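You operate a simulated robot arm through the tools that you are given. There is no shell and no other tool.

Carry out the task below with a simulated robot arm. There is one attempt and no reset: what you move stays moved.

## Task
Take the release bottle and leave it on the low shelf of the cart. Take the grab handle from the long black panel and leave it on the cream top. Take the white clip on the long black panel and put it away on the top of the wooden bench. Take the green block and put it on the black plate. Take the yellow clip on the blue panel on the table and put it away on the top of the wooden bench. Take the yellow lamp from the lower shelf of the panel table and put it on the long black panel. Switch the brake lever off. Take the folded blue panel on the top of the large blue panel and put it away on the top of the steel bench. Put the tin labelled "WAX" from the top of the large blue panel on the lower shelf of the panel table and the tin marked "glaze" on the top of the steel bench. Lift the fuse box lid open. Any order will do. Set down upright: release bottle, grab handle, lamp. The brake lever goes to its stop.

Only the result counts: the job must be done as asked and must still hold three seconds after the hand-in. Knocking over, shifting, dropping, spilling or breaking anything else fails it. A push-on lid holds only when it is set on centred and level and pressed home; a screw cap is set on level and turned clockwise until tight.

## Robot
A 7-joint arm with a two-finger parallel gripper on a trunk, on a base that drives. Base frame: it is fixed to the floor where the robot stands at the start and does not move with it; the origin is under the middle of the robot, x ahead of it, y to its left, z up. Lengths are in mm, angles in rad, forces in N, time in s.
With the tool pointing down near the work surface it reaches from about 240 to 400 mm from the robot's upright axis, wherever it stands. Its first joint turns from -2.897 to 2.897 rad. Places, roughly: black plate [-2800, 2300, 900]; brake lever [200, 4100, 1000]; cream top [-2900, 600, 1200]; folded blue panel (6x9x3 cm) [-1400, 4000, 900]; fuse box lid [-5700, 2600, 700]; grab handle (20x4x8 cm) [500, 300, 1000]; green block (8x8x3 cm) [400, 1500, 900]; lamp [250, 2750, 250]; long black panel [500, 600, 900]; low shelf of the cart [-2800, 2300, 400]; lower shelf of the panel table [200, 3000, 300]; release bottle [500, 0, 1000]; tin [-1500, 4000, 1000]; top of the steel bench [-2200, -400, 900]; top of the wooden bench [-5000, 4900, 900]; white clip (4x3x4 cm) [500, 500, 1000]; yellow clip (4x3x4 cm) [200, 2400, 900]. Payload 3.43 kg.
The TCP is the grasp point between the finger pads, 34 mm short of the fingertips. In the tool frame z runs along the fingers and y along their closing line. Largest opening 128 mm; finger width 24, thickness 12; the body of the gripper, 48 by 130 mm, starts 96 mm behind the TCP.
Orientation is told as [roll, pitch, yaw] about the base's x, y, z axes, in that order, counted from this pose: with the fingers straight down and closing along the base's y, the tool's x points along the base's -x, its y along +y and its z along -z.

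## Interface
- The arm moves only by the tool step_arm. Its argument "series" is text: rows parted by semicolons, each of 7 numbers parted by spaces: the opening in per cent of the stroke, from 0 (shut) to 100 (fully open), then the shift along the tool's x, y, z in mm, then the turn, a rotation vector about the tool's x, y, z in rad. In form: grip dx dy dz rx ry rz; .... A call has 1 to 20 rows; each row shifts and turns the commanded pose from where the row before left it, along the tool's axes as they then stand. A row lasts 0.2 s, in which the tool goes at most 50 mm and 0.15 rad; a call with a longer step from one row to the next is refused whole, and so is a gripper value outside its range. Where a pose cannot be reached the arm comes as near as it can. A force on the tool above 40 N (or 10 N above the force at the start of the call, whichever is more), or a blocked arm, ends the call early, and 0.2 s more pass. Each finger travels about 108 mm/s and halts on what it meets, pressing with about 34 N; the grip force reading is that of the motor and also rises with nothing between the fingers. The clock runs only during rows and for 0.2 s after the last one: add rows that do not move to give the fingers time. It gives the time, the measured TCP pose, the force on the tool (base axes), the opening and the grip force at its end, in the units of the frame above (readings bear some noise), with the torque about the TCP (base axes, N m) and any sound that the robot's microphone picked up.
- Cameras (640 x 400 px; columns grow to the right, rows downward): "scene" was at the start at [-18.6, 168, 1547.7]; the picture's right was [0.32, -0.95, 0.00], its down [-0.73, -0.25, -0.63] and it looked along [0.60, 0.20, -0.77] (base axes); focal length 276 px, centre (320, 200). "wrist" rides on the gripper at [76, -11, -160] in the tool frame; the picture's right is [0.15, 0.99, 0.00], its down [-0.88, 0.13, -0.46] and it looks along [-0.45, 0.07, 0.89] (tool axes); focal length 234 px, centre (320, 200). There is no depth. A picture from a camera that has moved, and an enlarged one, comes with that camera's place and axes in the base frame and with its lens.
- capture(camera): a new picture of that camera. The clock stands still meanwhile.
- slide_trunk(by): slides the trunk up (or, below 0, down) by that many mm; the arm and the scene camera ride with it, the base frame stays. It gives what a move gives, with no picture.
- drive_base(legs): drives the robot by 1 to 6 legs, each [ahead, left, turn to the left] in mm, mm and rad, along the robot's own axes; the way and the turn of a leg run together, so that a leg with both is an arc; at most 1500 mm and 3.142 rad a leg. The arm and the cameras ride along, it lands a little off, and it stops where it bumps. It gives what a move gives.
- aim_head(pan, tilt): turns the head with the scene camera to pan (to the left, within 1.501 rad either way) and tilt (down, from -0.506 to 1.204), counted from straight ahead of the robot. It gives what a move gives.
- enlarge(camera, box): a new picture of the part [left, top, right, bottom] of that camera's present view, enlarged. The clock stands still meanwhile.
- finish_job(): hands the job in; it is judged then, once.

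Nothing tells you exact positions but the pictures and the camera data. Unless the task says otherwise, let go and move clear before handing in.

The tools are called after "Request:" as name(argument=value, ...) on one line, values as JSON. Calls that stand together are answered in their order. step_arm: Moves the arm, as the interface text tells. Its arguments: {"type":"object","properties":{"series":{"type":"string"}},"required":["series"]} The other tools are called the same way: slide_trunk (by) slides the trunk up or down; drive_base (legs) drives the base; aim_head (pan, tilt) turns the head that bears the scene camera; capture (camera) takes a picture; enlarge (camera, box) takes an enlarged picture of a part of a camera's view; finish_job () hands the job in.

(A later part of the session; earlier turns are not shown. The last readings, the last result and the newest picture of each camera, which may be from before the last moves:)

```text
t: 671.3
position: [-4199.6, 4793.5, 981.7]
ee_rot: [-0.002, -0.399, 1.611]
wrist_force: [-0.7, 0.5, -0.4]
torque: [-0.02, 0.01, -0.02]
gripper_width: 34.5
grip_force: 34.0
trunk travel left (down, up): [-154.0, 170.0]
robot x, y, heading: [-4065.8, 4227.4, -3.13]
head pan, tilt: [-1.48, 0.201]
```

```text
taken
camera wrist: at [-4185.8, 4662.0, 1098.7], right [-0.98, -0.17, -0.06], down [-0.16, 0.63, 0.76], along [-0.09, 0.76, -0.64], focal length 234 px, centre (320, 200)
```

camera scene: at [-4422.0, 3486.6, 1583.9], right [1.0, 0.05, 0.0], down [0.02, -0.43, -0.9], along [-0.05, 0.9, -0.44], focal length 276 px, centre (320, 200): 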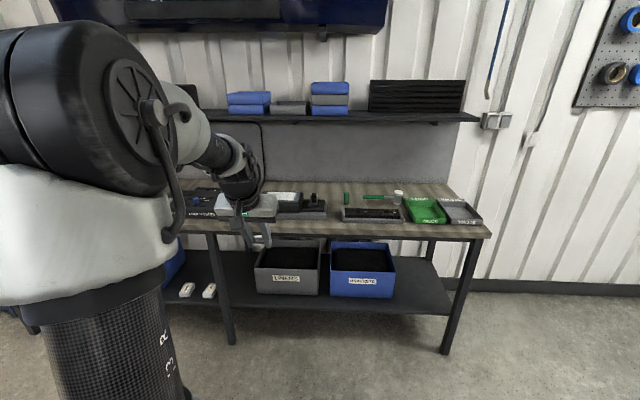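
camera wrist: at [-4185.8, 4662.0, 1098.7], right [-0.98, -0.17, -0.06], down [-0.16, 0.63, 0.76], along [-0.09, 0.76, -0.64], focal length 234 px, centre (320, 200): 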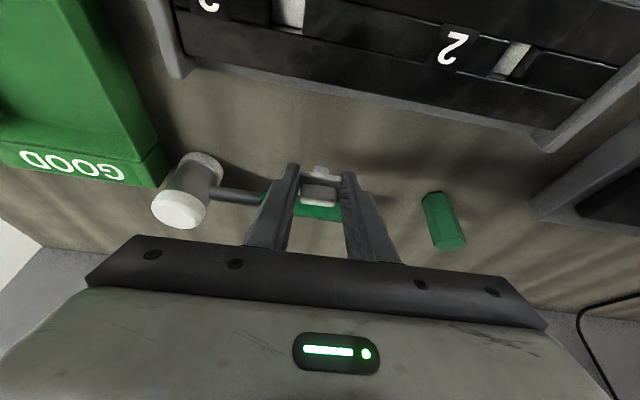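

Request:
step_arm(series="15 1.4 0 10.2 0 0 0;15 1.4 0 10.2 0 0 0;15 1.4 0 10.2 0 0 0;15 0 0 0 0 0 0")

Request:
step_arm(series="15 1.2 0 2.8 0 0 0;15 1.2 0 2.8 0 0 0;15 0 0 0 0 0 0")

Request:
step_arm(series="15 1.2 0 2.8 0 0 0;15 1.2 0 2.8 0 0 0;15 0 0 0 0 0 0")

```text
t: 672.3
position: [-4199.4, 4799.7, 951.6]
ee_rot: [-0.003, -0.399, 1.612]
wrist_force: [0.0, -0.9, -0.6]
torque: [-0.02, -0.03, 0.01]
gripper_width: 34.5
grip_force: 33.9
trunk travel left (down, up): [-154.0, 170.0]
robot x, y, heading: [-4065.9, 4229.3, -3.13]
head pan, tilt: [-1.48, 0.201]
```

```text
t: 673.1
position: [-4199.8, 4800.3, 946.9]
ee_rot: [-0.003, -0.401, 1.609]
wrist_force: [0.6, 0.3, 0.5]
torque: [0.03, -0.01, 0.0]
gripper_width: 34.2
grip_force: 34.6
trunk travel left (down, up): [-154.0, 170.0]
robot x, y, heading: [-4064.5, 4229.5, -3.131]
head pan, tilt: [-1.48, 0.201]
```

```text
t: 673.9
position: [-4198.5, 4801.5, 941.3]
ee_rot: [-0.004, -0.4, 1.612]
wrist_force: [-0.1, 0.9, 0.2]
torque: [-0.02, 0.01, 0.0]
gripper_width: 34.4
grip_force: 33.9
trunk travel left (down, up): [-154.0, 170.0]
robot x, y, heading: [-4061.0, 4225.1, -3.133]
head pan, tilt: [-1.48, 0.201]
```

Request:
step_arm(series="15 1.2 0 2.8 0 0 0;15 0 0 0 0 0 0")

Request:
step_arm(series="15 1.2 0 2.8 0 0 0;15 0 0 0 0 0 0")

Request:
step_arm(series="15 1.2 0 2.8 0 0 0;15 0 0 0 0 0 0")

Request:
enlarge(camera="wrist", box=[230, 100, 430, 260])

```text
t: 674.5
position: [-4199.1, 4800.5, 939.8]
ee_rot: [-0.003, -0.404, 1.609]
wrist_force: [0.3, -4.0, 12.6]
torque: [0.05, -0.01, -0.04]
gripper_width: 34.4
grip_force: 33.7
trunk travel left (down, up): [-154.0, 170.0]
robot x, y, heading: [-4065.4, 4225.0, -3.125]
head pan, tilt: [-1.48, 0.201]
```

```text
t: 675.1
position: [-4199.1, 4802.6, 938.9]
ee_rot: [-0.003, -0.409, 1.61]
wrist_force: [1.8, 0.0, 30.5]
torque: [0.4, -0.06, -0.02]
gripper_width: 34.1
grip_force: 34.0
trunk travel left (down, up): [-154.0, 170.0]
robot x, y, heading: [-4064.2, 4227.3, -3.128]
head pan, tilt: [-1.48, 0.201]
```

```text
t: 675.7
position: [-4199.5, 4800.9, 936.1]
ee_rot: [-0.001, -0.41, 1.609]
wrist_force: [3.1, 3.6, 34.9]
torque: [0.37, 0.24, -0.25]
gripper_width: 34.0
grip_force: 33.7
trunk travel left (down, up): [-154.0, 170.0]
robot x, y, heading: [-4068.0, 4225.7, -3.129]
head pan, tilt: [-1.48, 0.201]
```

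```text
2.50 times, centred on (330, 180) of wrist
camera zoom: at [-4185.1, 4668.2, 1052.2], right [-0.98, -0.17, -0.06], down [-0.15, 0.62, 0.77], along [-0.09, 0.76, -0.64], focal length 585 px, centre (295, 250)
```

zoom: 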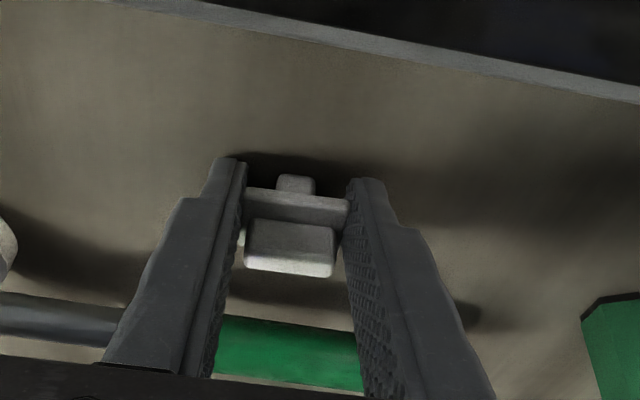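

Clip is on the wood. Relieving, releasing gently, and retreating.

Request:
step_arm(series="15 -1.6 0 -3.7 0 0 0;15 0 0 0 0 0 0;32 0 0 0 0 0 0;42 0 0 0 0 0 0;42 0 0 0 0 0 0")

Request:
step_arm(series="42 0 0 -10 0 0 0;42 0 0 -25 0 0 0;42 0 0 -25 0 0 0;42 0 0 -25 0 0 0;42 0 0 -25 0 0 0;42 0 0 -25 0 0 0;42 0 0 0 0 0 0")

Request:
capture(camera="wrist")

```text
t: 676.9
position: [-4196.3, 4798.7, 936.4]
ee_rot: [-0.003, -0.399, 1.608]
wrist_force: [16.4, 2.4, 17.7]
torque: [0.12, -0.1, -0.14]
gripper_width: 44.5
grip_force: 0.0
trunk travel left (down, up): [-154.0, 170.0]
robot x, y, heading: [-4065.4, 4224.4, -3.129]
head pan, tilt: [-1.48, 0.201]
```

```text
t: 678.5
position: [-4198.8, 4748.7, 1059.7]
ee_rot: [-0.003, -0.399, 1.61]
wrist_force: [-1.4, -1.1, -0.8]
torque: [0.02, 0.0, 0.01]
gripper_width: 53.6
grip_force: 0.1
trunk travel left (down, up): [-154.0, 170.0]
robot x, y, heading: [-4062.7, 4226.2, -3.127]
head pan, tilt: [-1.48, 0.201]
```

```text
taken
camera wrist: at [-4183.9, 4617.2, 1176.1], right [-0.98, -0.17, -0.06], down [-0.16, 0.63, 0.76], along [-0.09, 0.76, -0.64], focal length 234 px, centre (320, 200)
```

wrist: 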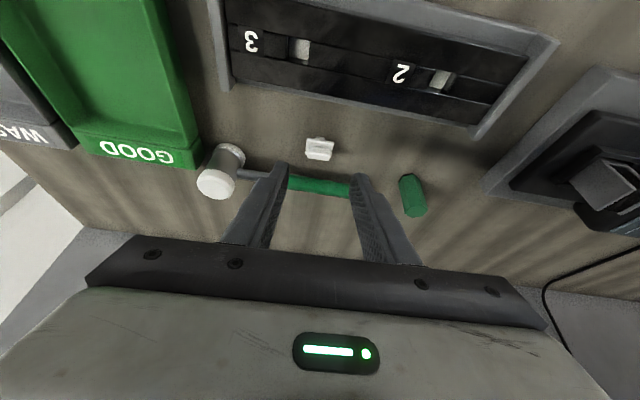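

White clip is on the wooden bench. Next, the fuse box lid by the car; driving over and looking.

Request:
drive_base(legs=[[0, 600, 0], [700, 0, 0], [600, 0, 0]])

Request:
slide_trunk(by=120)

Request:
aim_head(pan=1.4, tilt=0.45)

Request:
capture(camera="scene")

Request:
aim_head(pan=0.6, tilt=0.4)

Request:
capture(camera="scene")

```text
t: 691.0
position: [-5456.7, 4150.1, 1056.7]
ee_rot: [-0.004, -0.4, 1.592]
wrist_force: [0.2, 0.8, 0.0]
torque: [0.01, 0.02, 0.01]
gripper_width: 53.9
grip_force: 0.0
trunk travel left (down, up): [-154.0, 170.0]
robot x, y, heading: [-5326.2, 3628.2, 3.135]
head pan, tilt: [-1.48, 0.201]
```

```text
t: 692.5
position: [-5454.8, 4150.5, 1178.1]
ee_rot: [-0.002, -0.4, 1.594]
wrist_force: [0.0, -0.1, 0.5]
torque: [0.01, -0.02, -0.01]
gripper_width: 53.8
grip_force: 0.0
trunk travel left (down, up): [-274.0, 50.0]
robot x, y, heading: [-5331.9, 3624.6, 3.137]
head pan, tilt: [-1.48, 0.201]
```

```text
t: 695.1
position: [-5455.4, 4151.5, 1178.7]
ee_rot: [-0.004, -0.399, 1.596]
wrist_force: [0.1, -0.1, 0.2]
torque: [0.03, -0.02, -0.01]
gripper_width: 53.8
grip_force: 0.1
trunk travel left (down, up): [-274.0, 50.0]
robot x, y, heading: [-5331.0, 3629.8, 3.133]
head pan, tilt: [1.4, 0.45]
```

```text
taken
camera scene: at [-5258.8, 3399.2, 1583.9], right [-0.98, 0.18, 0.0], down [0.08, 0.43, -0.9], along [-0.16, -0.89, -0.44], focal length 276 px, centre (320, 200)
```

scene: 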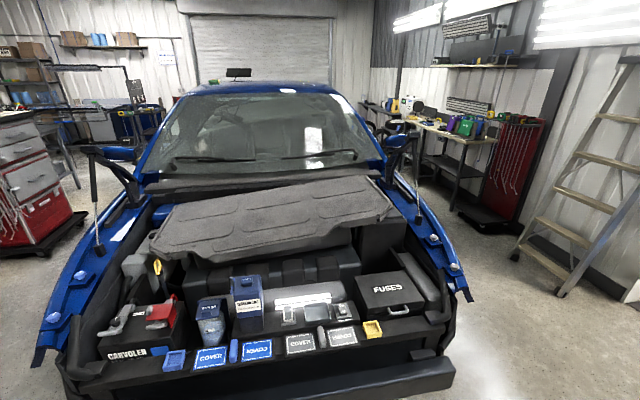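

```text
t: 696.2
position: [-5455.6, 4150.4, 1178.1]
ee_rot: [-0.003, -0.4, 1.594]
wrist_force: [0.3, -0.9, -0.2]
torque: [0.01, 0.03, -0.01]
gripper_width: 53.7
grip_force: 0.1
trunk travel left (down, up): [-274.0, 50.0]
robot x, y, heading: [-5331.7, 3627.1, 3.134]
head pan, tilt: [0.6, 0.4]
```

```text
taken
camera scene: at [-5319.3, 3437.7, 1588.6], right [-0.56, 0.83, 0.0], down [0.32, 0.22, -0.92], along [-0.76, -0.52, -0.39], focal length 276 px, centre (320, 200)
```

scene: 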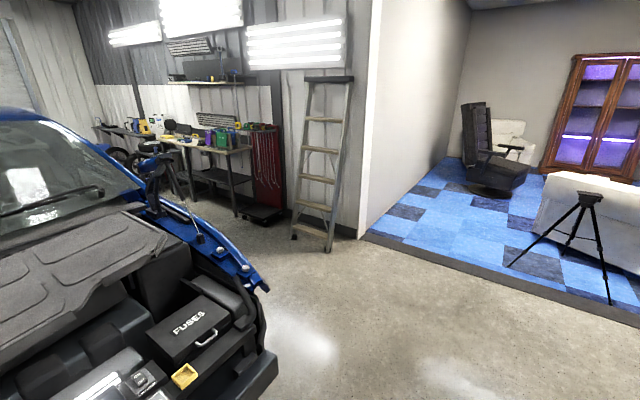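

I see the fuse box in the car's engine bay with a small handle on its north edge. Zooming in.

Request:
aim_head(pan=1.2, tilt=0.6)

Request:
capture(camera="scene")

Request:
enlarge(camera="scene", box=[200, 130, 420, 280])

```text
t: 697.2
position: [-5457.6, 4149.7, 1179.7]
ee_rot: [-0.004, -0.4, 1.594]
wrist_force: [-0.3, -0.8, 1.1]
torque: [-0.01, 0.0, 0.0]
gripper_width: 53.7
grip_force: 0.1
trunk travel left (down, up): [-274.0, 50.0]
robot x, y, heading: [-5330.5, 3628.1, 3.143]
head pan, tilt: [1.201, 0.6]
```

```text
taken
camera scene: at [-5275.1, 3407.5, 1570.4], right [-0.93, 0.37, 0.0], down [0.21, 0.53, -0.83], along [-0.3, -0.77, -0.56], focal length 276 px, centre (320, 200)
```

scene: 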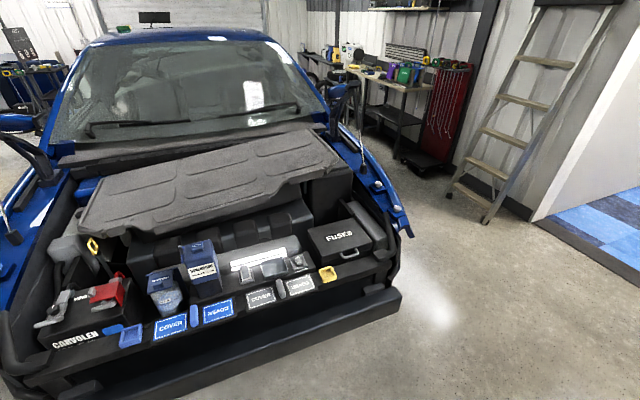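

```text
2.67 times, centred on (310, 205) of scene
camera zoom: at [-5275.1, 3407.5, 1570.4], right [-0.93, 0.37, 0.0], down [0.21, 0.53, -0.83], along [-0.3, -0.77, -0.56], focal length 737 px, centre (347, 187)
```

zoom: 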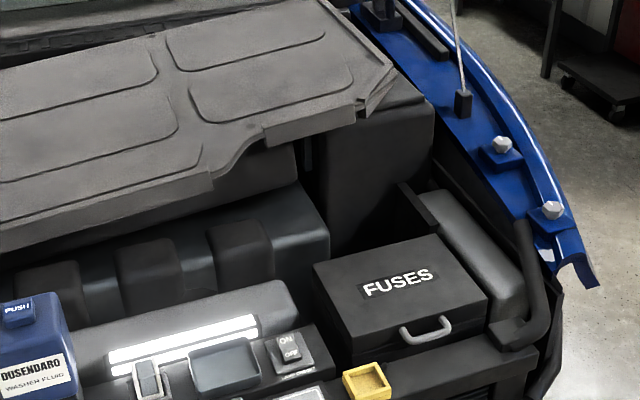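

The lid has a U-shaped pull on its north edge around (−5700, 2650, ~710), hinged at the back (y≈2455). I'll work from the robot's right side; turning around and approaching the car's front.

Request:
drive_base(legs=[[0, 0, -1.57], [0, 0, -1.57], [-480, 0, 0], [0, -250, 0]])

Request:
aim_head(pan=-1.45, tilt=0.6)

Request:
capture(camera="scene")

Request:
capture(camera="wrist")

```text
t: 710.5
position: [-5703.2, 2858.7, 1178.8]
ee_rot: [-0.003, -0.4, -1.556]
wrist_force: [0.2, -0.7, -0.9]
torque: [0.01, -0.01, -0.01]
gripper_width: 54.1
grip_force: 0.0
trunk travel left (down, up): [-274.0, 50.0]
robot x, y, heading: [-5822.9, 3382.3, -0.015]
head pan, tilt: [1.201, 0.6]
```

```text
t: 712.9
position: [-5704.5, 2859.4, 1178.3]
ee_rot: [-0.004, -0.4, -1.555]
wrist_force: [0.2, -0.3, -0.1]
torque: [0.03, 0.01, 0.01]
gripper_width: 54.0
grip_force: 0.0
trunk travel left (down, up): [-274.0, 50.0]
robot x, y, heading: [-5826.1, 3384.3, -0.01]
head pan, tilt: [-1.45, 0.6]
```

```text
taken
camera scene: at [-5904.0, 3440.0, 1570.4], right [-0.99, -0.11, 0.0], down [-0.06, 0.56, -0.83], along [0.09, -0.82, -0.56], focal length 276 px, centre (320, 200)
```

scene: 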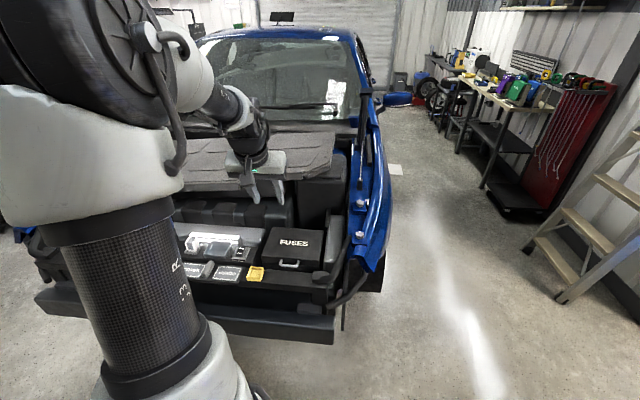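

```text
taken
camera wrist: at [-5717.8, 2990.5, 1295.9], right [0.99, 0.15, -0.06], down [0.14, -0.63, 0.76], along [0.07, -0.76, -0.64], focal length 234 px, centre (320, 200)
```

wrist: 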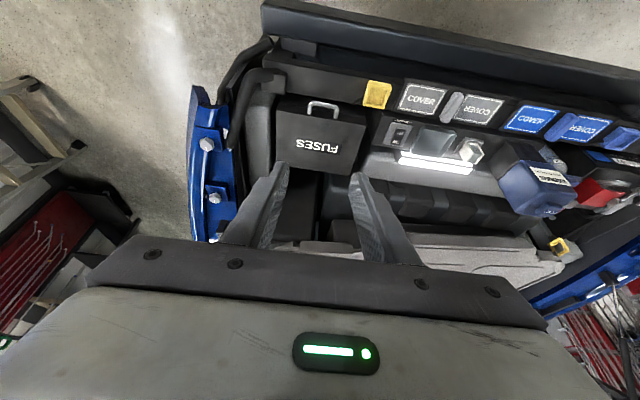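

Request:
enlarge(camera="wrist", box=[230, 50, 430, 210])

Request:
enlarge(camera="scene", box=[220, 200, 380, 320])

```text
2.50 times, centred on (330, 130) of wrist
camera zoom: at [-5717.8, 2990.5, 1295.9], right [0.99, 0.15, -0.06], down [0.14, -0.63, 0.76], along [0.07, -0.76, -0.64], focal length 585 px, centre (295, 375)
```

zoom: 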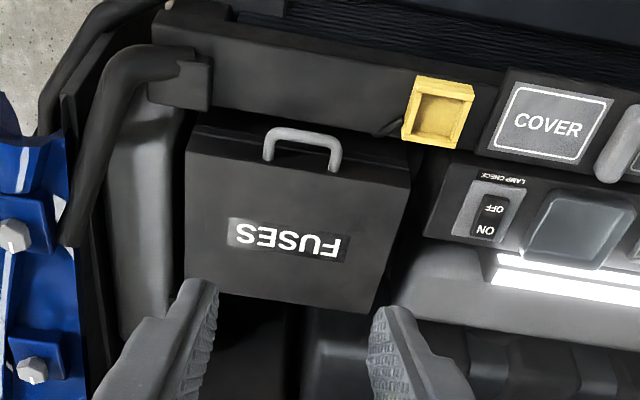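

```text
3.33 times, centred on (300, 260) of scene
camera zoom: at [-5904.0, 3440.0, 1570.4], right [-0.99, -0.11, 0.0], down [-0.06, 0.56, -0.83], along [0.09, -0.82, -0.56], focal length 921 px, centre (387, 0)
```

zoom: 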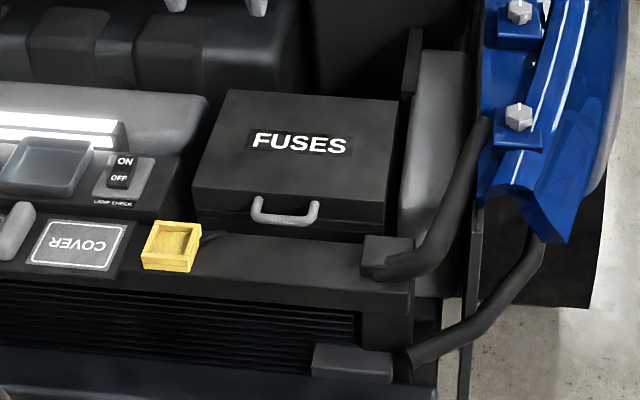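

Handle bar: centre ≈(−5703, 2703, 744), projecting ~30 mm from the lid's front; a crossmember sits just north of it. I'll lower, roll the gripper 90° so the fingers straddle the bar from above-north.

Request:
slide_trunk(by=-240)

Request:
step_arm(series="30 0 0 0 0 -0.1 0;30 0 0 0 0 -0.1 0;30 0 0 0 0 0 0.131;30 0 0 0 0 0 0.131;30 0 0 0 0 0 0.131;30 0 0 0 0 0 0.131;30 0 0 0 0 0 0.131;30 0 0 0 0 0 0.131;30 0 0 0 0 0 0.131;30 0 0 0 0 0 0.131;30 0 0 0 0 0 0.131;30 0 0 0 0 0 0.131;30 0 0 0 0 0 0.131;30 0 0 0 0 0 0.13;30 0 0 0 0 0 0")

Request:
capture(camera="wrist")

Request:
capture(camera="scene")

```text
t: 715.4
position: [-5702.1, 2859.7, 940.0]
ee_rot: [-0.004, -0.399, -1.556]
wrist_force: [0.0, -1.2, 0.2]
torque: [-0.01, 0.03, -0.01]
gripper_width: 53.9
grip_force: 0.1
trunk travel left (down, up): [-34.0, 290.0]
robot x, y, heading: [-5822.8, 3384.1, -0.011]
head pan, tilt: [-1.45, 0.6]
```

```text
t: 718.6
position: [-5702.4, 2858.0, 937.9]
ee_rot: [0.601, -0.001, -3.128]
wrist_force: [0.6, -0.1, 0.1]
torque: [-0.03, -0.01, 0.0]
gripper_width: 38.1
grip_force: 0.0
trunk travel left (down, up): [-34.0, 290.0]
robot x, y, heading: [-5823.2, 3384.5, -0.008]
head pan, tilt: [-1.45, 0.6]
```

```text
taken
camera wrist: at [-5630.0, 2958.4, 1064.3], right [0.16, -0.81, 0.56], down [-0.88, 0.14, 0.45], along [-0.45, -0.56, -0.7], focal length 234 px, centre (320, 200)
```

wrist: 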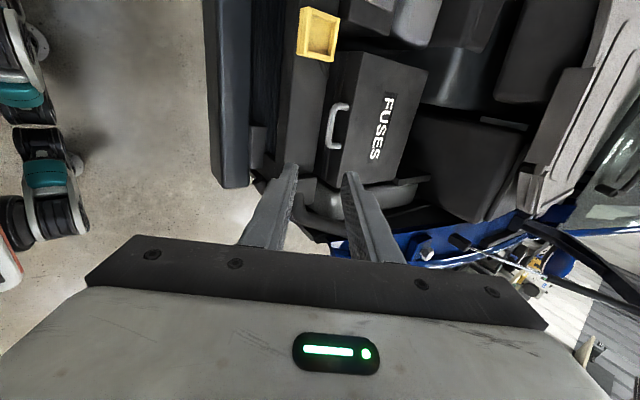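

```text
taken
camera scene: at [-5904.1, 3440.0, 1330.4], right [-0.99, -0.11, 0.0], down [-0.06, 0.56, -0.83], along [0.09, -0.82, -0.56], focal length 276 px, centre (320, 200)
```

scene: 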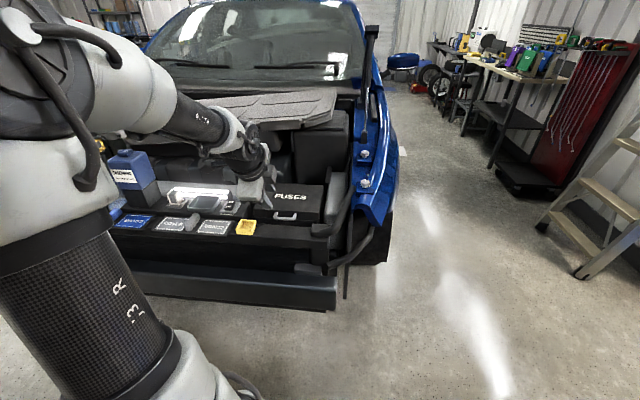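

Request:
enlarge(camera="wrist", box=[250, 50, 450, 210])

Request:
enlarge(camera="scene", box=[220, 150, 360, 250])

```text
2.50 times, centred on (350, 130) of wrist
camera zoom: at [-5630.0, 2958.4, 1064.3], right [0.16, -0.81, 0.56], down [-0.88, 0.14, 0.45], along [-0.45, -0.56, -0.7], focal length 585 px, centre (245, 375)
```

zoom: 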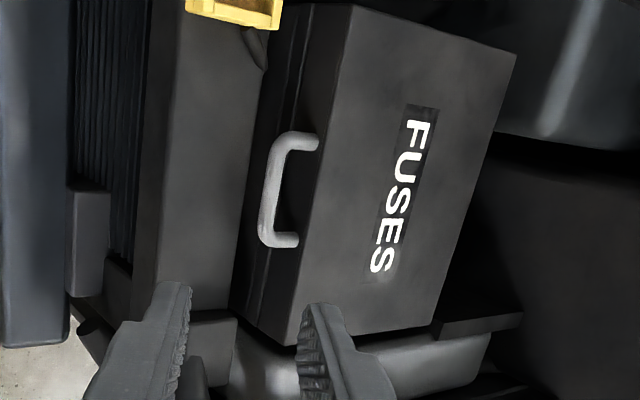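

```text
4.00 times, centred on (290, 200) of scene
camera zoom: at [-5904.1, 3440.0, 1330.4], right [-0.99, -0.11, 0.0], down [-0.06, 0.56, -0.83], along [0.09, -0.82, -0.56], focal length 1105 px, centre (440, 200)
```

zoom: 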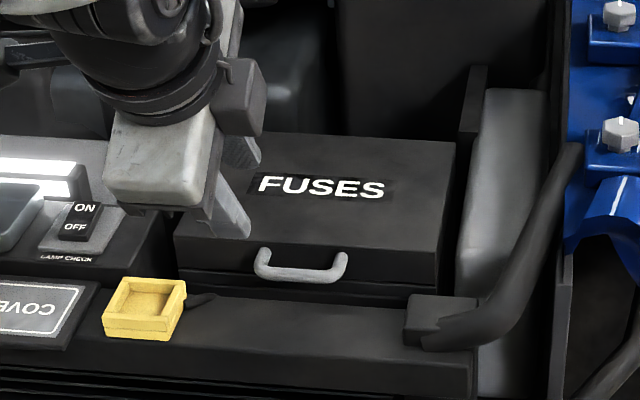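

The crossmember is close and nearly as high as the bar, so a near-vertical grip is safer. Adjusting tilt, trunk and base accordingly.

Request:
slide_trunk(by=140)

Request:
step_arm(series="25 0 0 0 0.125 0 0;25 0 0 0 0.125 0 0;25 0 0 0 0.125 0 0;25 0 0 0 0.125 0 0;25 0 0 0 0 0 0")

Request:
drive_base(legs=[[0, -150, 0]])

Request:
capture(camera="scene")

Request:
capture(camera="wrist")

```text
t: 720.3
position: [-5703.2, 2858.2, 1079.3]
ee_rot: [0.602, -0.003, -3.13]
wrist_force: [-0.3, 0.5, -0.1]
torque: [0.02, 0.01, 0.02]
gripper_width: 38.5
grip_force: 0.0
trunk travel left (down, up): [-174.0, 150.0]
robot x, y, heading: [-5822.3, 3386.0, -0.009]
head pan, tilt: [-1.45, 0.6]
```

```text
t: 721.5
position: [-5702.3, 2859.7, 1078.5]
ee_rot: [0.098, -0.004, -3.129]
wrist_force: [0.6, -0.4, -0.1]
torque: [0.0, 0.01, 0.02]
gripper_width: 32.1
grip_force: 0.0
trunk travel left (down, up): [-174.0, 150.0]
robot x, y, heading: [-5828.8, 3385.7, -0.016]
head pan, tilt: [-1.45, 0.6]
```

```text
t: 723.6
position: [-5703.9, 2710.7, 1078.9]
ee_rot: [0.099, -0.003, -3.13]
wrist_force: [-0.1, -0.2, -0.1]
torque: [-0.03, -0.01, 0.01]
gripper_width: 32.0
grip_force: 0.0
trunk travel left (down, up): [-174.0, 150.0]
robot x, y, heading: [-5825.6, 3235.9, -0.015]
head pan, tilt: [-1.45, 0.6]
```

```text
taken
camera scene: at [-5905.8, 3292.0, 1470.4], right [-0.99, -0.11, 0.0], down [-0.06, 0.56, -0.83], along [0.09, -0.82, -0.56], focal length 276 px, centre (320, 200)
```

scene: 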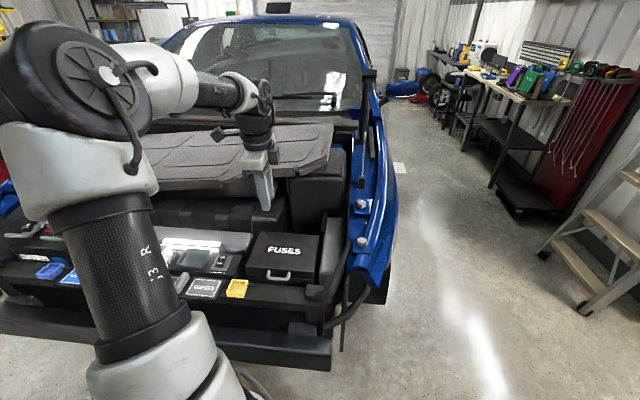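

```text
taken
camera wrist: at [-5629.8, 2738.2, 1236.2], right [0.16, -0.98, 0.1], down [-0.88, -0.1, 0.47], along [-0.45, -0.16, -0.88], focal length 234 px, centre (320, 200)
```

wrist: 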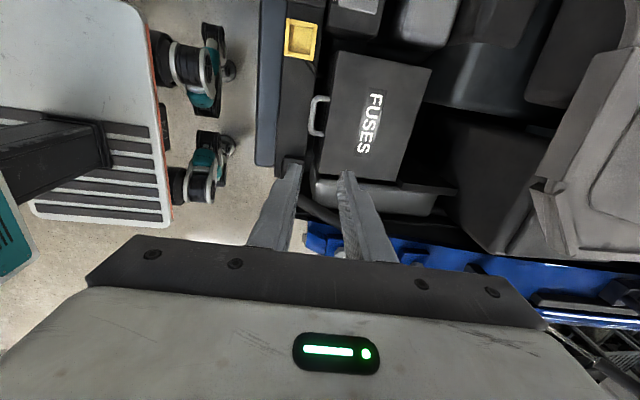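

Request:
enlarge(camera="wrist", box=[270, 70, 370, 160])

Request:
enlarge(camera="scene", box=[230, 220, 350, 310])

```text
4.44 times, centred on (320, 115) of wrist
camera zoom: at [-5629.8, 2738.2, 1236.2], right [0.16, -0.98, 0.1], down [-0.88, -0.1, 0.47], along [-0.45, -0.16, -0.88], focal length 1041 px, centre (320, 578)
```

zoom: 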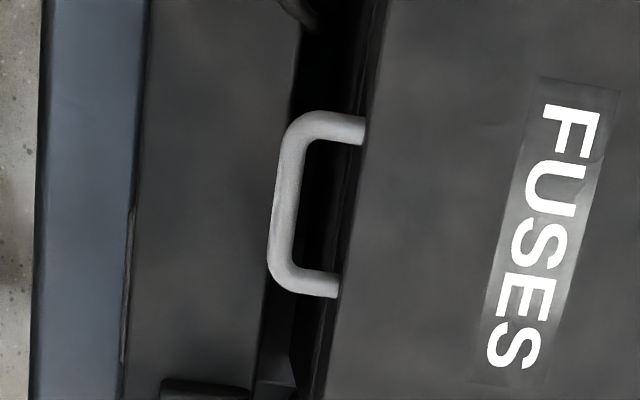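

```text
4.44 times, centred on (290, 265) of scene
camera zoom: at [-5905.8, 3292.0, 1470.4], right [-0.99, -0.11, 0.0], down [-0.06, 0.56, -0.83], along [0.09, -0.82, -0.56], focal length 1228 px, centre (453, -89)
```

zoom: 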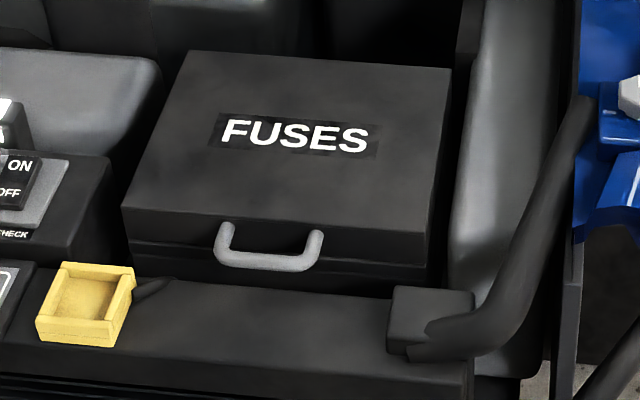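

The overhead view shows the bar at (−5698, 2696, ~738), with the crossmember top well below it (~709). Moving the base a bit closer and positioning above the bar.

Request:
drive_base(legs=[[0, -60, 0]])

Request:
step_arm(series="20 0.8 -9.2 33 0 0 0;20 0.8 -9.2 33 0 0 0;20 0.8 -9.2 33 0 0 0;20 0.8 -9.2 33 0 0 0;20 0.8 -9.2 33 0 0 0;20 0.8 -9.2 33 0 0 0;20 0.8 -9.2 33 0 0 0;20 0 0 0 0 0 0")

Request:
enlarge(camera="wrist", box=[220, 80, 420, 240])

Request:
enlarge(camera="scene", box=[220, 200, 360, 310])

```text
t: 724.8
position: [-5704.9, 2651.1, 1078.0]
ee_rot: [0.099, -0.003, -3.129]
wrist_force: [-0.7, 0.0, 0.2]
torque: [0.0, 0.0, 0.02]
gripper_width: 32.3
grip_force: 0.2
trunk travel left (down, up): [-174.0, 150.0]
robot x, y, heading: [-5827.1, 3176.1, -0.008]
head pan, tilt: [-1.45, 0.6]
```

```text
t: 726.6
position: [-5702.1, 2696.1, 841.9]
ee_rot: [0.102, -0.004, -3.127]
wrist_force: [0.2, 0.3, -0.4]
torque: [0.0, 0.0, 0.01]
gripper_width: 25.5
grip_force: 0.0
trunk travel left (down, up): [-174.0, 150.0]
robot x, y, heading: [-5827.2, 3178.1, -0.012]
head pan, tilt: [-1.45, 0.6]
```

```text
2.50 times, centred on (320, 160) of wrist
camera zoom: at [-5628.3, 2722.5, 998.8], right [0.16, -0.98, 0.1], down [-0.88, -0.1, 0.47], along [-0.45, -0.16, -0.88], focal length 585 px, centre (320, 300)
```

zoom: 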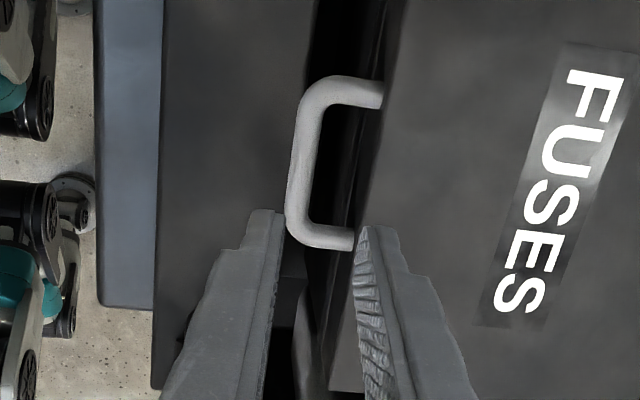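

```text
3.64 times, centred on (290, 255) of scene
camera zoom: at [-5906.5, 3232.6, 1470.4], right [-0.99, -0.11, 0.0], down [-0.06, 0.56, -0.83], along [0.09, -0.82, -0.56], focal length 1005 px, centre (429, 0)
```

zoom: 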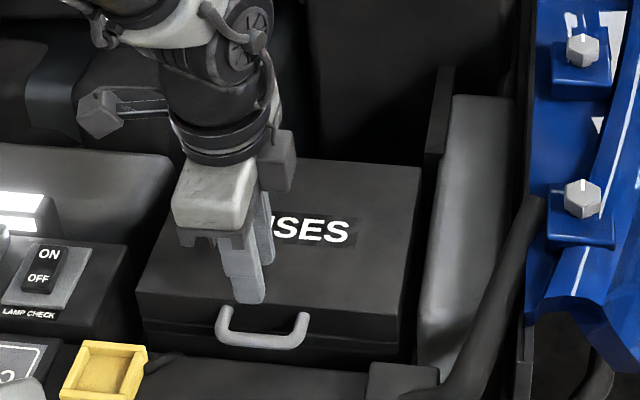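

Request:
step_arm(series="17 2 -1.7 16.5 0 0 0;17 2 -1.7 16.5 0 0 0;17 2 -1.7 12 0 0 0;17 0 0 0 0 0 0")

Request:
enlarge(camera="wrist", box=[220, 80, 420, 240])

Request:
enlarge(camera="scene", box=[220, 200, 360, 310])

```text
t: 727.6
position: [-5695.6, 2694.3, 797.4]
ee_rot: [0.102, -0.003, -3.127]
wrist_force: [-0.9, 1.0, 0.3]
torque: [0.0, 0.01, -0.02]
gripper_width: 21.9
grip_force: 0.1
trunk travel left (down, up): [-174.0, 150.0]
robot x, y, heading: [-5823.6, 3178.0, -0.01]
head pan, tilt: [-1.45, 0.6]
```

```text
2.50 times, centred on (320, 160) of wrist
camera zoom: at [-5621.2, 2722.3, 954.4], right [0.16, -0.98, 0.1], down [-0.88, -0.1, 0.47], along [-0.45, -0.16, -0.88], focal length 585 px, centre (320, 300)
```

zoom: 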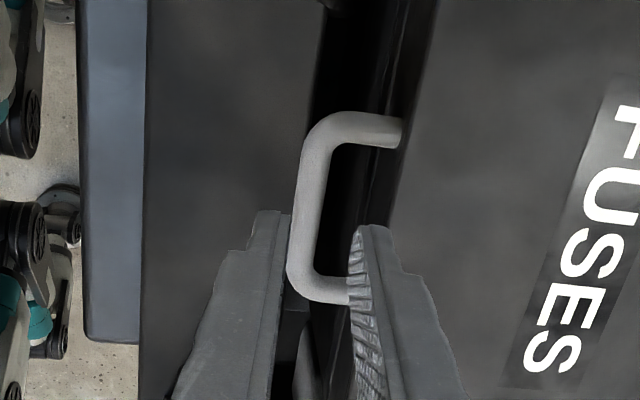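

```text
3.64 times, centred on (290, 255) of scene
camera zoom: at [-5906.5, 3232.6, 1470.4], right [-0.99, -0.11, 0.0], down [-0.06, 0.56, -0.83], along [0.09, -0.82, -0.56], focal length 1005 px, centre (429, 0)
```

zoom: 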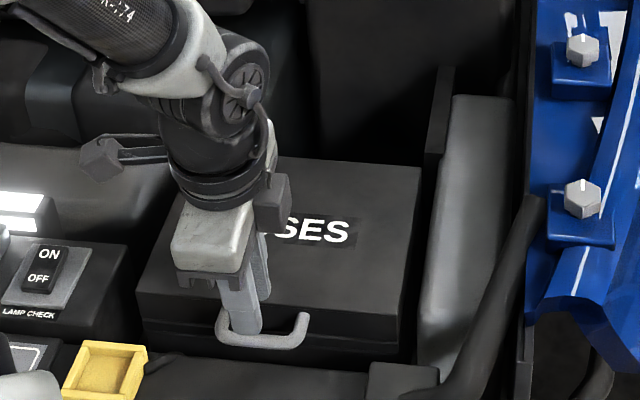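

Request:
step_arm(series="17 1.7 -4 6 0 0 0;17 1.8 -0.5 10 0 0 0;17 0 -0.5 11 0 0 0;17 0 0 11 0 0 0;17 0 0 0 0 0 0")

Request:
enlarge(camera="wrist", box=[220, 80, 420, 240])

Request:
enlarge(camera="scene", box=[220, 200, 360, 310])

```text
t: 728.8
position: [-5689.8, 2695.0, 758.8]
ee_rot: [0.1, -0.002, -3.128]
wrist_force: [-0.3, -0.1, -0.5]
torque: [0.04, 0.02, 0.01]
gripper_width: 21.8
grip_force: 0.1
trunk travel left (down, up): [-174.0, 150.0]
robot x, y, heading: [-5828.9, 3173.3, -0.008]
head pan, tilt: [-1.45, 0.6]
```

```text
2.50 times, centred on (320, 160) of wrist
camera zoom: at [-5616.1, 2722.6, 916.2], right [0.16, -0.98, 0.1], down [-0.88, -0.1, 0.47], along [-0.45, -0.16, -0.88], focal length 585 px, centre (320, 300)
```

zoom: 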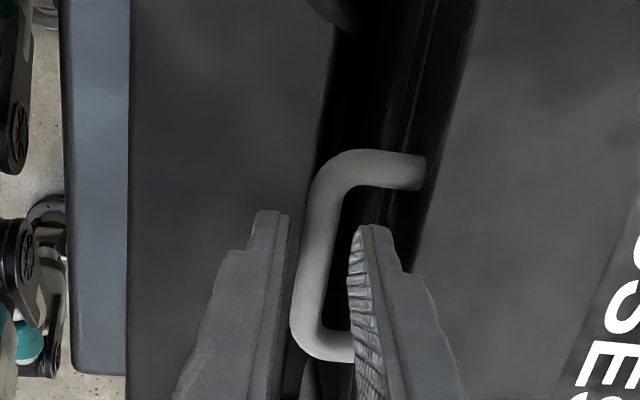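

```text
3.64 times, centred on (290, 255) of scene
camera zoom: at [-5906.5, 3232.6, 1470.4], right [-0.99, -0.11, 0.0], down [-0.06, 0.56, -0.83], along [0.09, -0.82, -0.56], focal length 1005 px, centre (429, 0)
```

zoom: 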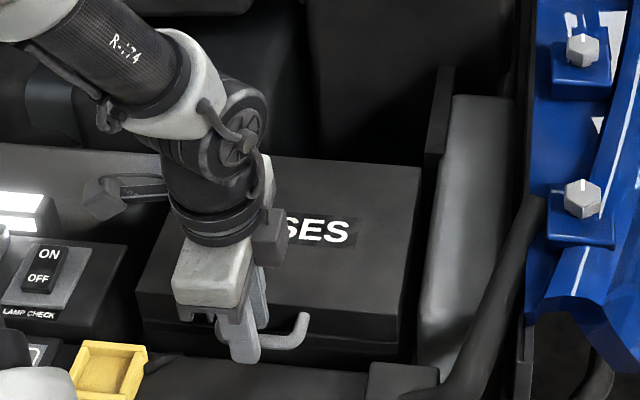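

Fingers straddle the bar. Closing on it.

Request:
step_arm(series="10 0 0 0 0 0 0;4 0 0 0 0 0 0;0 0 0 0 0 0 0;0 0 0 0 0 0 0")

```text
t: 729.8
position: [-5690.4, 2694.9, 760.0]
ee_rot: [0.099, -0.003, -3.127]
wrist_force: [1.0, 0.1, -0.9]
torque: [0.06, 0.09, 0.45]
gripper_width: 11.2
grip_force: 45.0
trunk travel left (down, up): [-174.0, 150.0]
robot x, y, heading: [-5828.0, 3174.5, -0.01]
head pan, tilt: [-1.45, 0.6]
```

Gripped (bar 11 mm). Lifting along an arc about the rear hinge in small steps, watching the forces.

Request:
step_arm(series="0 0 1.2 -9.8 0 0 0;0 0 1.8 -9.7 0 0 0;0 0 0 0 0 0 0")

Request:
step_arm(series="0 0 2.2 -9.6 0 0 0;0 0 2.6 -9.5 0 0 0;0 0 0 0 0 0 0")

Request:
enlarge(camera="scene", box=[220, 190, 360, 300])

```text
t: 730.6
position: [-5690.4, 2691.0, 778.1]
ee_rot: [0.101, -0.004, -3.128]
wrist_force: [-0.8, -13.8, -4.1]
torque: [-0.43, -0.04, 0.46]
gripper_width: 11.5
grip_force: 44.7
trunk travel left (down, up): [-174.0, 150.0]
robot x, y, heading: [-5827.7, 3174.5, -0.01]
head pan, tilt: [-1.45, 0.6]
```

```text
t: 731.4
position: [-5688.9, 2686.9, 797.7]
ee_rot: [0.109, -0.004, -3.129]
wrist_force: [3.6, -32.2, -11.0]
torque: [-0.93, -0.54, 0.42]
gripper_width: 11.4
grip_force: 45.1
trunk travel left (down, up): [-174.0, 150.0]
robot x, y, heading: [-5828.1, 3172.2, -0.009]
head pan, tilt: [-1.45, 0.6]
```

```text
3.64 times, centred on (290, 245) of scene
camera zoom: at [-5906.1, 3229.8, 1470.5], right [-0.99, -0.11, 0.0], down [-0.06, 0.56, -0.82], along [0.09, -0.82, -0.57], focal length 1005 px, centre (429, 36)
```

zoom: 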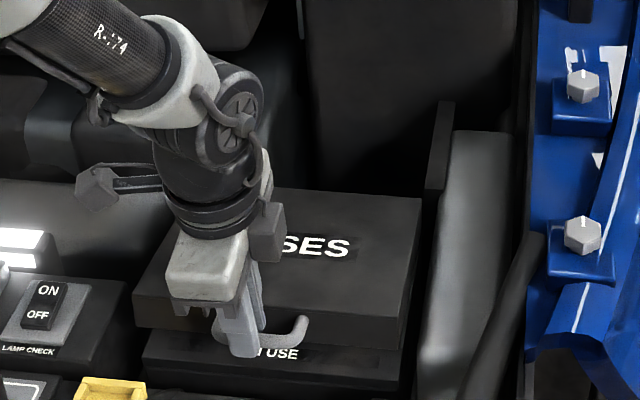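

The lid is lifting; the sideways force says the hinge is lower than assumed, so I'll shift south to relieve before going on.

Request:
step_arm(series="0 0 6 0.6 0 0 0;0 0 0 0 0 0 0")

```text
t: 732.0
position: [-5690.8, 2686.6, 797.8]
ee_rot: [0.096, -0.004, -3.125]
wrist_force: [1.5, -6.0, -3.5]
torque: [-0.14, 0.76, 0.36]
gripper_width: 11.1
grip_force: 45.3
trunk travel left (down, up): [-174.0, 150.0]
robot x, y, heading: [-5826.0, 3174.7, -0.009]
head pan, tilt: [-1.45, 0.6]
```

Request:
step_arm(series="0 0 6.2 -11.9 0 0 0;0 0 6.2 -11.9 0 0 0;0 0 0 0 0 0 0")

Request:
step_arm(series="0 0 8.7 -12.1 0 0 0;0 0 8.7 -12 0 0 0;0 0 0 0 0 0 0")

```text
t: 732.8
position: [-5689.6, 2678.1, 823.5]
ee_rot: [0.096, -0.004, -3.127]
wrist_force: [-2.4, 10.3, 1.8]
torque: [0.48, -0.18, 0.34]
gripper_width: 11.2
grip_force: 45.3
trunk travel left (down, up): [-174.0, 150.0]
robot x, y, heading: [-5826.4, 3175.8, -0.01]
head pan, tilt: [-1.45, 0.6]
```

```text
t: 733.6
position: [-5689.9, 2664.0, 851.0]
ee_rot: [0.098, 0.0, -3.131]
wrist_force: [-7.6, 29.5, 17.3]
torque: [0.83, 0.48, 0.27]
gripper_width: 11.7
grip_force: 44.9
trunk travel left (down, up): [-174.0, 150.0]
robot x, y, heading: [-5826.2, 3174.0, -0.015]
head pan, tilt: [-1.45, 0.6]
```

The measured points fit a hinge about 260 mm behind the bar and lower. Continuing along the corrected arc, tilting the tool gradually.

Request:
step_arm(series="0 0 6 -15.3 -0.05 0 0;0 0 11.5 -13.1 -0.05 0 0;0 0 0 0 0 0 0")

Request:
step_arm(series="0 0 14.1 -12.2 -0.05 0 0;0 0 15.5 -10.3 -0.05 0 0;0 0 0 0 0 0 0")

```text
t: 734.4
position: [-5690.3, 2643.3, 879.6]
ee_rot: [0.205, -0.001, -3.129]
wrist_force: [-6.0, -1.3, 1.0]
torque: [-0.11, -0.37, 0.15]
gripper_width: 11.4
grip_force: 44.8
trunk travel left (down, up): [-174.0, 150.0]
robot x, y, heading: [-5827.3, 3179.7, -0.01]
head pan, tilt: [-1.45, 0.6]
```

```text
t: 735.2
position: [-5689.7, 2618.4, 906.2]
ee_rot: [0.298, -0.004, -3.129]
wrist_force: [-10.1, -16.3, -22.7]
torque: [-0.15, 0.21, -0.21]
gripper_width: 11.4
grip_force: 45.0
trunk travel left (down, up): [-174.0, 150.0]
robot x, y, heading: [-5830.2, 3174.2, -0.013]
head pan, tilt: [-1.45, 0.6]
```

Request:
step_arm(series="0 0 18.3 -4 -0.05 0 0;0 0 17.2 -5.8 -0.05 0 0;0 0 0 0 0 0 0")

Request:
step_arm(series="0 0 17.8 -3.4 -0.05 0 0;0 0 17.9 -1.1 -0.05 0 0;0 0 0 0 0 0 0")

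Request:
enlarge(camera="scene", box=[200, 120, 380, 260])

```text
t: 736.0
position: [-5690.9, 2589.9, 928.1]
ee_rot: [0.397, -0.004, -3.131]
wrist_force: [-16.4, -7.9, -16.6]
torque: [0.11, 0.5, -0.62]
gripper_width: 11.5
grip_force: 44.9
trunk travel left (down, up): [-174.0, 150.0]
robot x, y, heading: [-5829.6, 3178.7, -0.004]
head pan, tilt: [-1.45, 0.6]
```

```text
t: 736.8
position: [-5682.8, 2559.6, 947.9]
ee_rot: [0.503, 0.002, -3.122]
wrist_force: [-0.4, 0.2, -1.1]
torque: [0.0, -0.01, 0.0]
gripper_width: 0.0
grip_force: 32.8
trunk travel left (down, up): [-174.0, 150.0]
robot x, y, heading: [-5829.5, 3174.8, -0.01]
head pan, tilt: [-1.45, 0.6]
```

```text
2.86 times, centred on (290, 190) of scene
camera zoom: at [-5906.4, 3232.0, 1470.8], right [-0.99, -0.11, 0.0], down [-0.06, 0.56, -0.82], along [0.09, -0.82, -0.57], focal length 789 px, centre (406, 229)
```

zoom: 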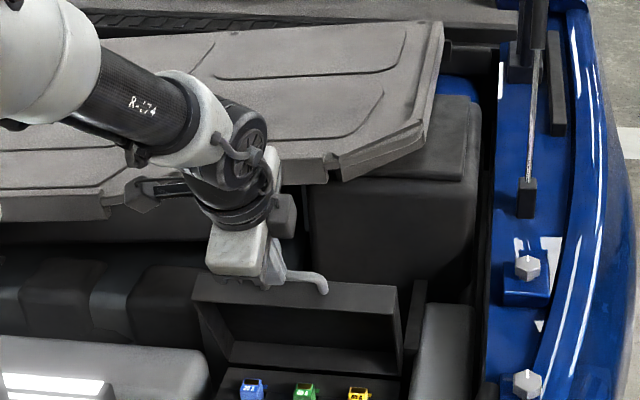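

The bar slipped out, but the lid seems to be staying up. Let me see if it holds by itself.

Request:
step_arm(series="0 0 0 0 0 0 0;0 0 0 0 0 0 0;0 0 0 0 0 0 0")

Request:
enlarge(camera="scene", box=[230, 170, 350, 260])

Request:
capture(camera="wrist")

```text
t: 737.6
position: [-5686.5, 2560.4, 947.2]
ee_rot: [0.501, -0.002, -3.127]
wrist_force: [1.1, 0.8, 1.5]
torque: [0.01, -0.05, -0.01]
gripper_width: 0.0
grip_force: 32.6
trunk travel left (down, up): [-174.0, 150.0]
robot x, y, heading: [-5826.4, 3175.9, -0.011]
head pan, tilt: [-1.45, 0.6]
```

```text
4.44 times, centred on (290, 215) of scene
camera zoom: at [-5906.5, 3232.7, 1470.4], right [-0.99, -0.11, 0.0], down [-0.06, 0.56, -0.83], along [0.09, -0.82, -0.56], focal length 1228 px, centre (453, 133)
```

zoom: 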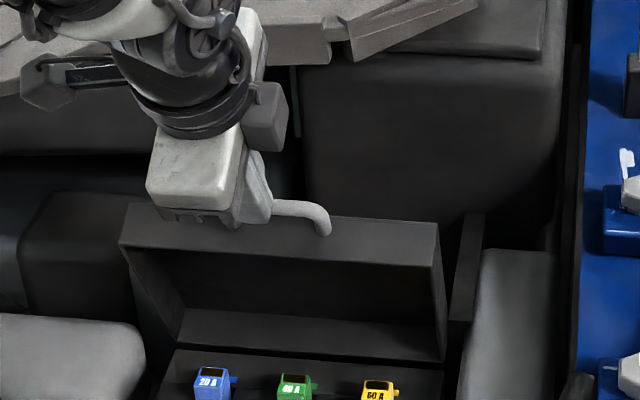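

```text
taken
camera wrist: at [-5613.7, 2646.9, 1081.9], right [0.16, -0.87, 0.47], down [-0.88, 0.09, 0.46], along [-0.45, -0.49, -0.75], focal length 234 px, centre (320, 200)
```

wrist: 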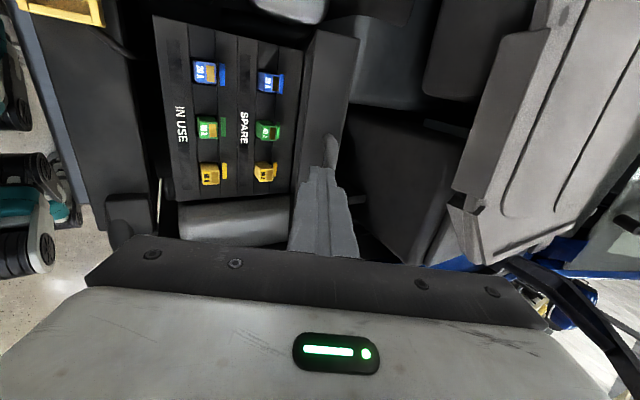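

Request:
step_arm(series="0 0 0 -12 0 0 0;0 0 0 -12 0 0 0;0 0 0 -20 0 0 0;0 0 0 -20 0 0 0;0 0 0 0 0 0 0")

Request:
enlarge(camera="scene", box=[220, 140, 360, 260])

Request:
capture(camera="wrist")

```text
t: 738.8
position: [-5689.5, 2592.0, 1005.6]
ee_rot: [0.498, -0.002, -3.128]
wrist_force: [-0.4, 0.2, 0.2]
torque: [0.01, 0.0, 0.0]
gripper_width: 0.2
grip_force: 33.1
trunk travel left (down, up): [-174.0, 150.0]
robot x, y, heading: [-5827.8, 3176.1, -0.012]
head pan, tilt: [-1.45, 0.6]
```

```text
3.33 times, centred on (290, 200) of scene
camera zoom: at [-5906.6, 3232.7, 1470.4], right [-0.99, -0.11, 0.0], down [-0.06, 0.56, -0.83], along [0.09, -0.82, -0.56], focal length 921 px, centre (420, 200)
```

zoom: 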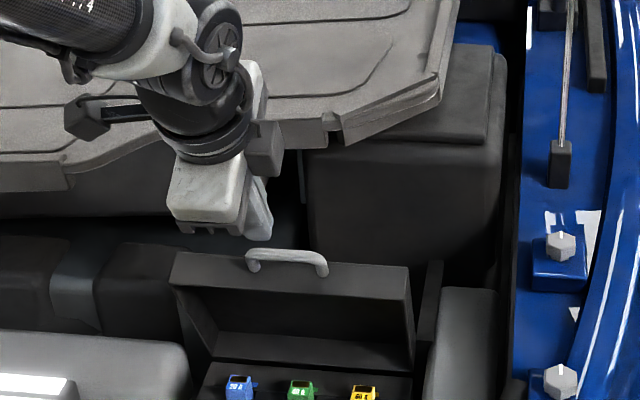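

```text
taken
camera wrist: at [-5615.8, 2678.9, 1138.9], right [0.16, -0.87, 0.47], down [-0.88, 0.09, 0.46], along [-0.45, -0.49, -0.75], focal length 234 px, centre (320, 200)
```

wrist: 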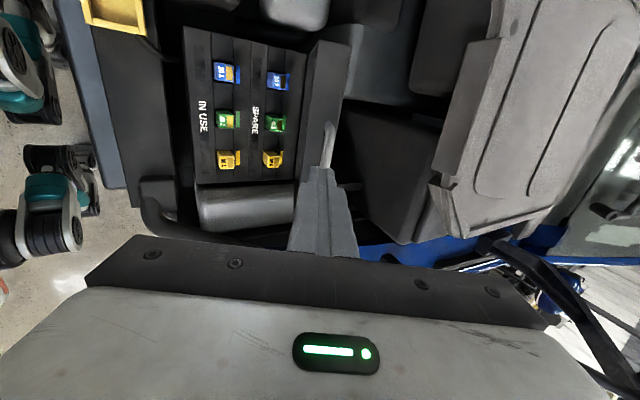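

The lid holds itself at about 61°. I'll push it further open from inside with closed fingers.

Request:
step_arm(series="0 -2.5 -25 0 0 0 0;0 -2.5 -25 0 0 0 0;0 0 0 27 0 0 0;0 0 0 27 0 0 0;0 0 0 0 0 0 0")

Request:
enlarge(camera="scene", box=[220, 140, 360, 260])

Request:
capture(camera="wrist")

```text
t: 740.0
position: [-5692.4, 2610.6, 933.6]
ee_rot: [0.499, -0.004, -3.129]
wrist_force: [0.2, -0.5, -0.9]
torque: [0.03, 0.03, -0.03]
gripper_width: 0.0
grip_force: 33.4
trunk travel left (down, up): [-174.0, 150.0]
robot x, y, heading: [-5828.5, 3179.9, -0.013]
head pan, tilt: [-1.45, 0.6]
```

```text
3.33 times, centred on (290, 200) of scene
camera zoom: at [-5906.5, 3232.5, 1470.4], right [-0.99, -0.11, 0.0], down [-0.06, 0.56, -0.82], along [0.09, -0.82, -0.57], focal length 921 px, centre (420, 200)
```

zoom: 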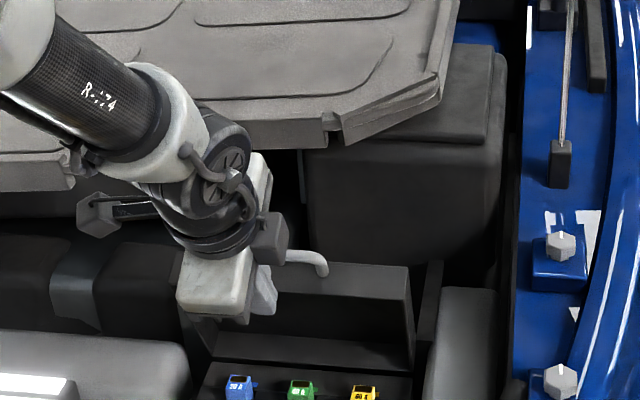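

```text
taken
camera wrist: at [-5617.8, 2697.8, 1067.3], right [0.16, -0.87, 0.47], down [-0.88, 0.09, 0.47], along [-0.45, -0.49, -0.75], focal length 234 px, centre (320, 200)
```

wrist: 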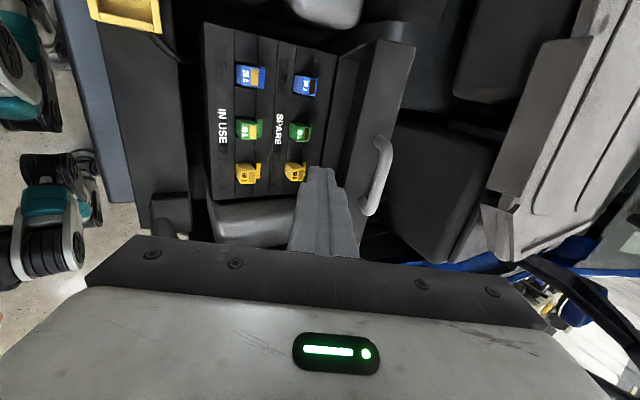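

Request:
step_arm(series="0 0 10.3 6.2 0 0 0;0 0 10.3 6.2 0 0 0;0 0 16.6 1.1 0 0 0;0 0 16.6 1.1 0 0 0;0 0 0 0 0 0 0")

Request:
step_arm(series="0 0 18.8 3.9 0 0 0;0 0 18.8 3.8 0 0 0;0 0 0 0 0 0 0")

Request:
enlarge(camera="scene", box=[220, 140, 360, 260])

```text
t: 741.2
position: [-5693.2, 2555.8, 947.1]
ee_rot: [0.499, -0.004, -3.128]
wrist_force: [0.7, 0.3, 0.3]
torque: [-0.03, 0.0, 0.03]
gripper_width: 0.0
grip_force: 33.0
trunk travel left (down, up): [-174.0, 150.0]
robot x, y, heading: [-5826.3, 3172.2, -0.008]
head pan, tilt: [-1.45, 0.6]
```

```text
t: 742.0
position: [-5693.4, 2517.6, 959.4]
ee_rot: [0.498, -0.003, -3.128]
wrist_force: [0.5, 0.3, -0.5]
torque: [-0.02, -0.02, 0.01]
gripper_width: 0.2
grip_force: 32.8
trunk travel left (down, up): [-174.0, 150.0]
robot x, y, heading: [-5829.2, 3179.8, -0.009]
head pan, tilt: [-1.45, 0.6]
```

```text
3.33 times, centred on (290, 200) of scene
camera zoom: at [-5906.5, 3232.6, 1470.4], right [-0.99, -0.11, 0.0], down [-0.06, 0.56, -0.83], along [0.09, -0.82, -0.56], focal length 921 px, centre (420, 200)
```

zoom: 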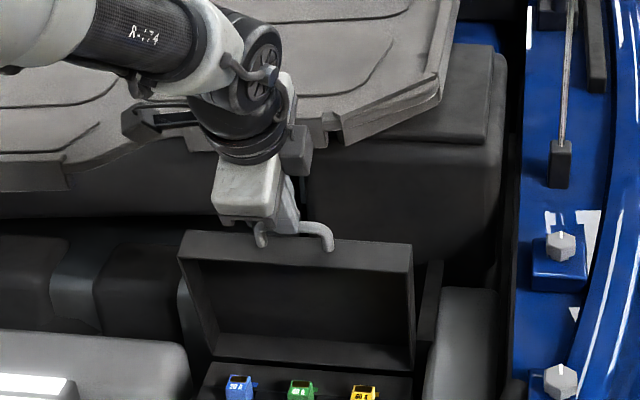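

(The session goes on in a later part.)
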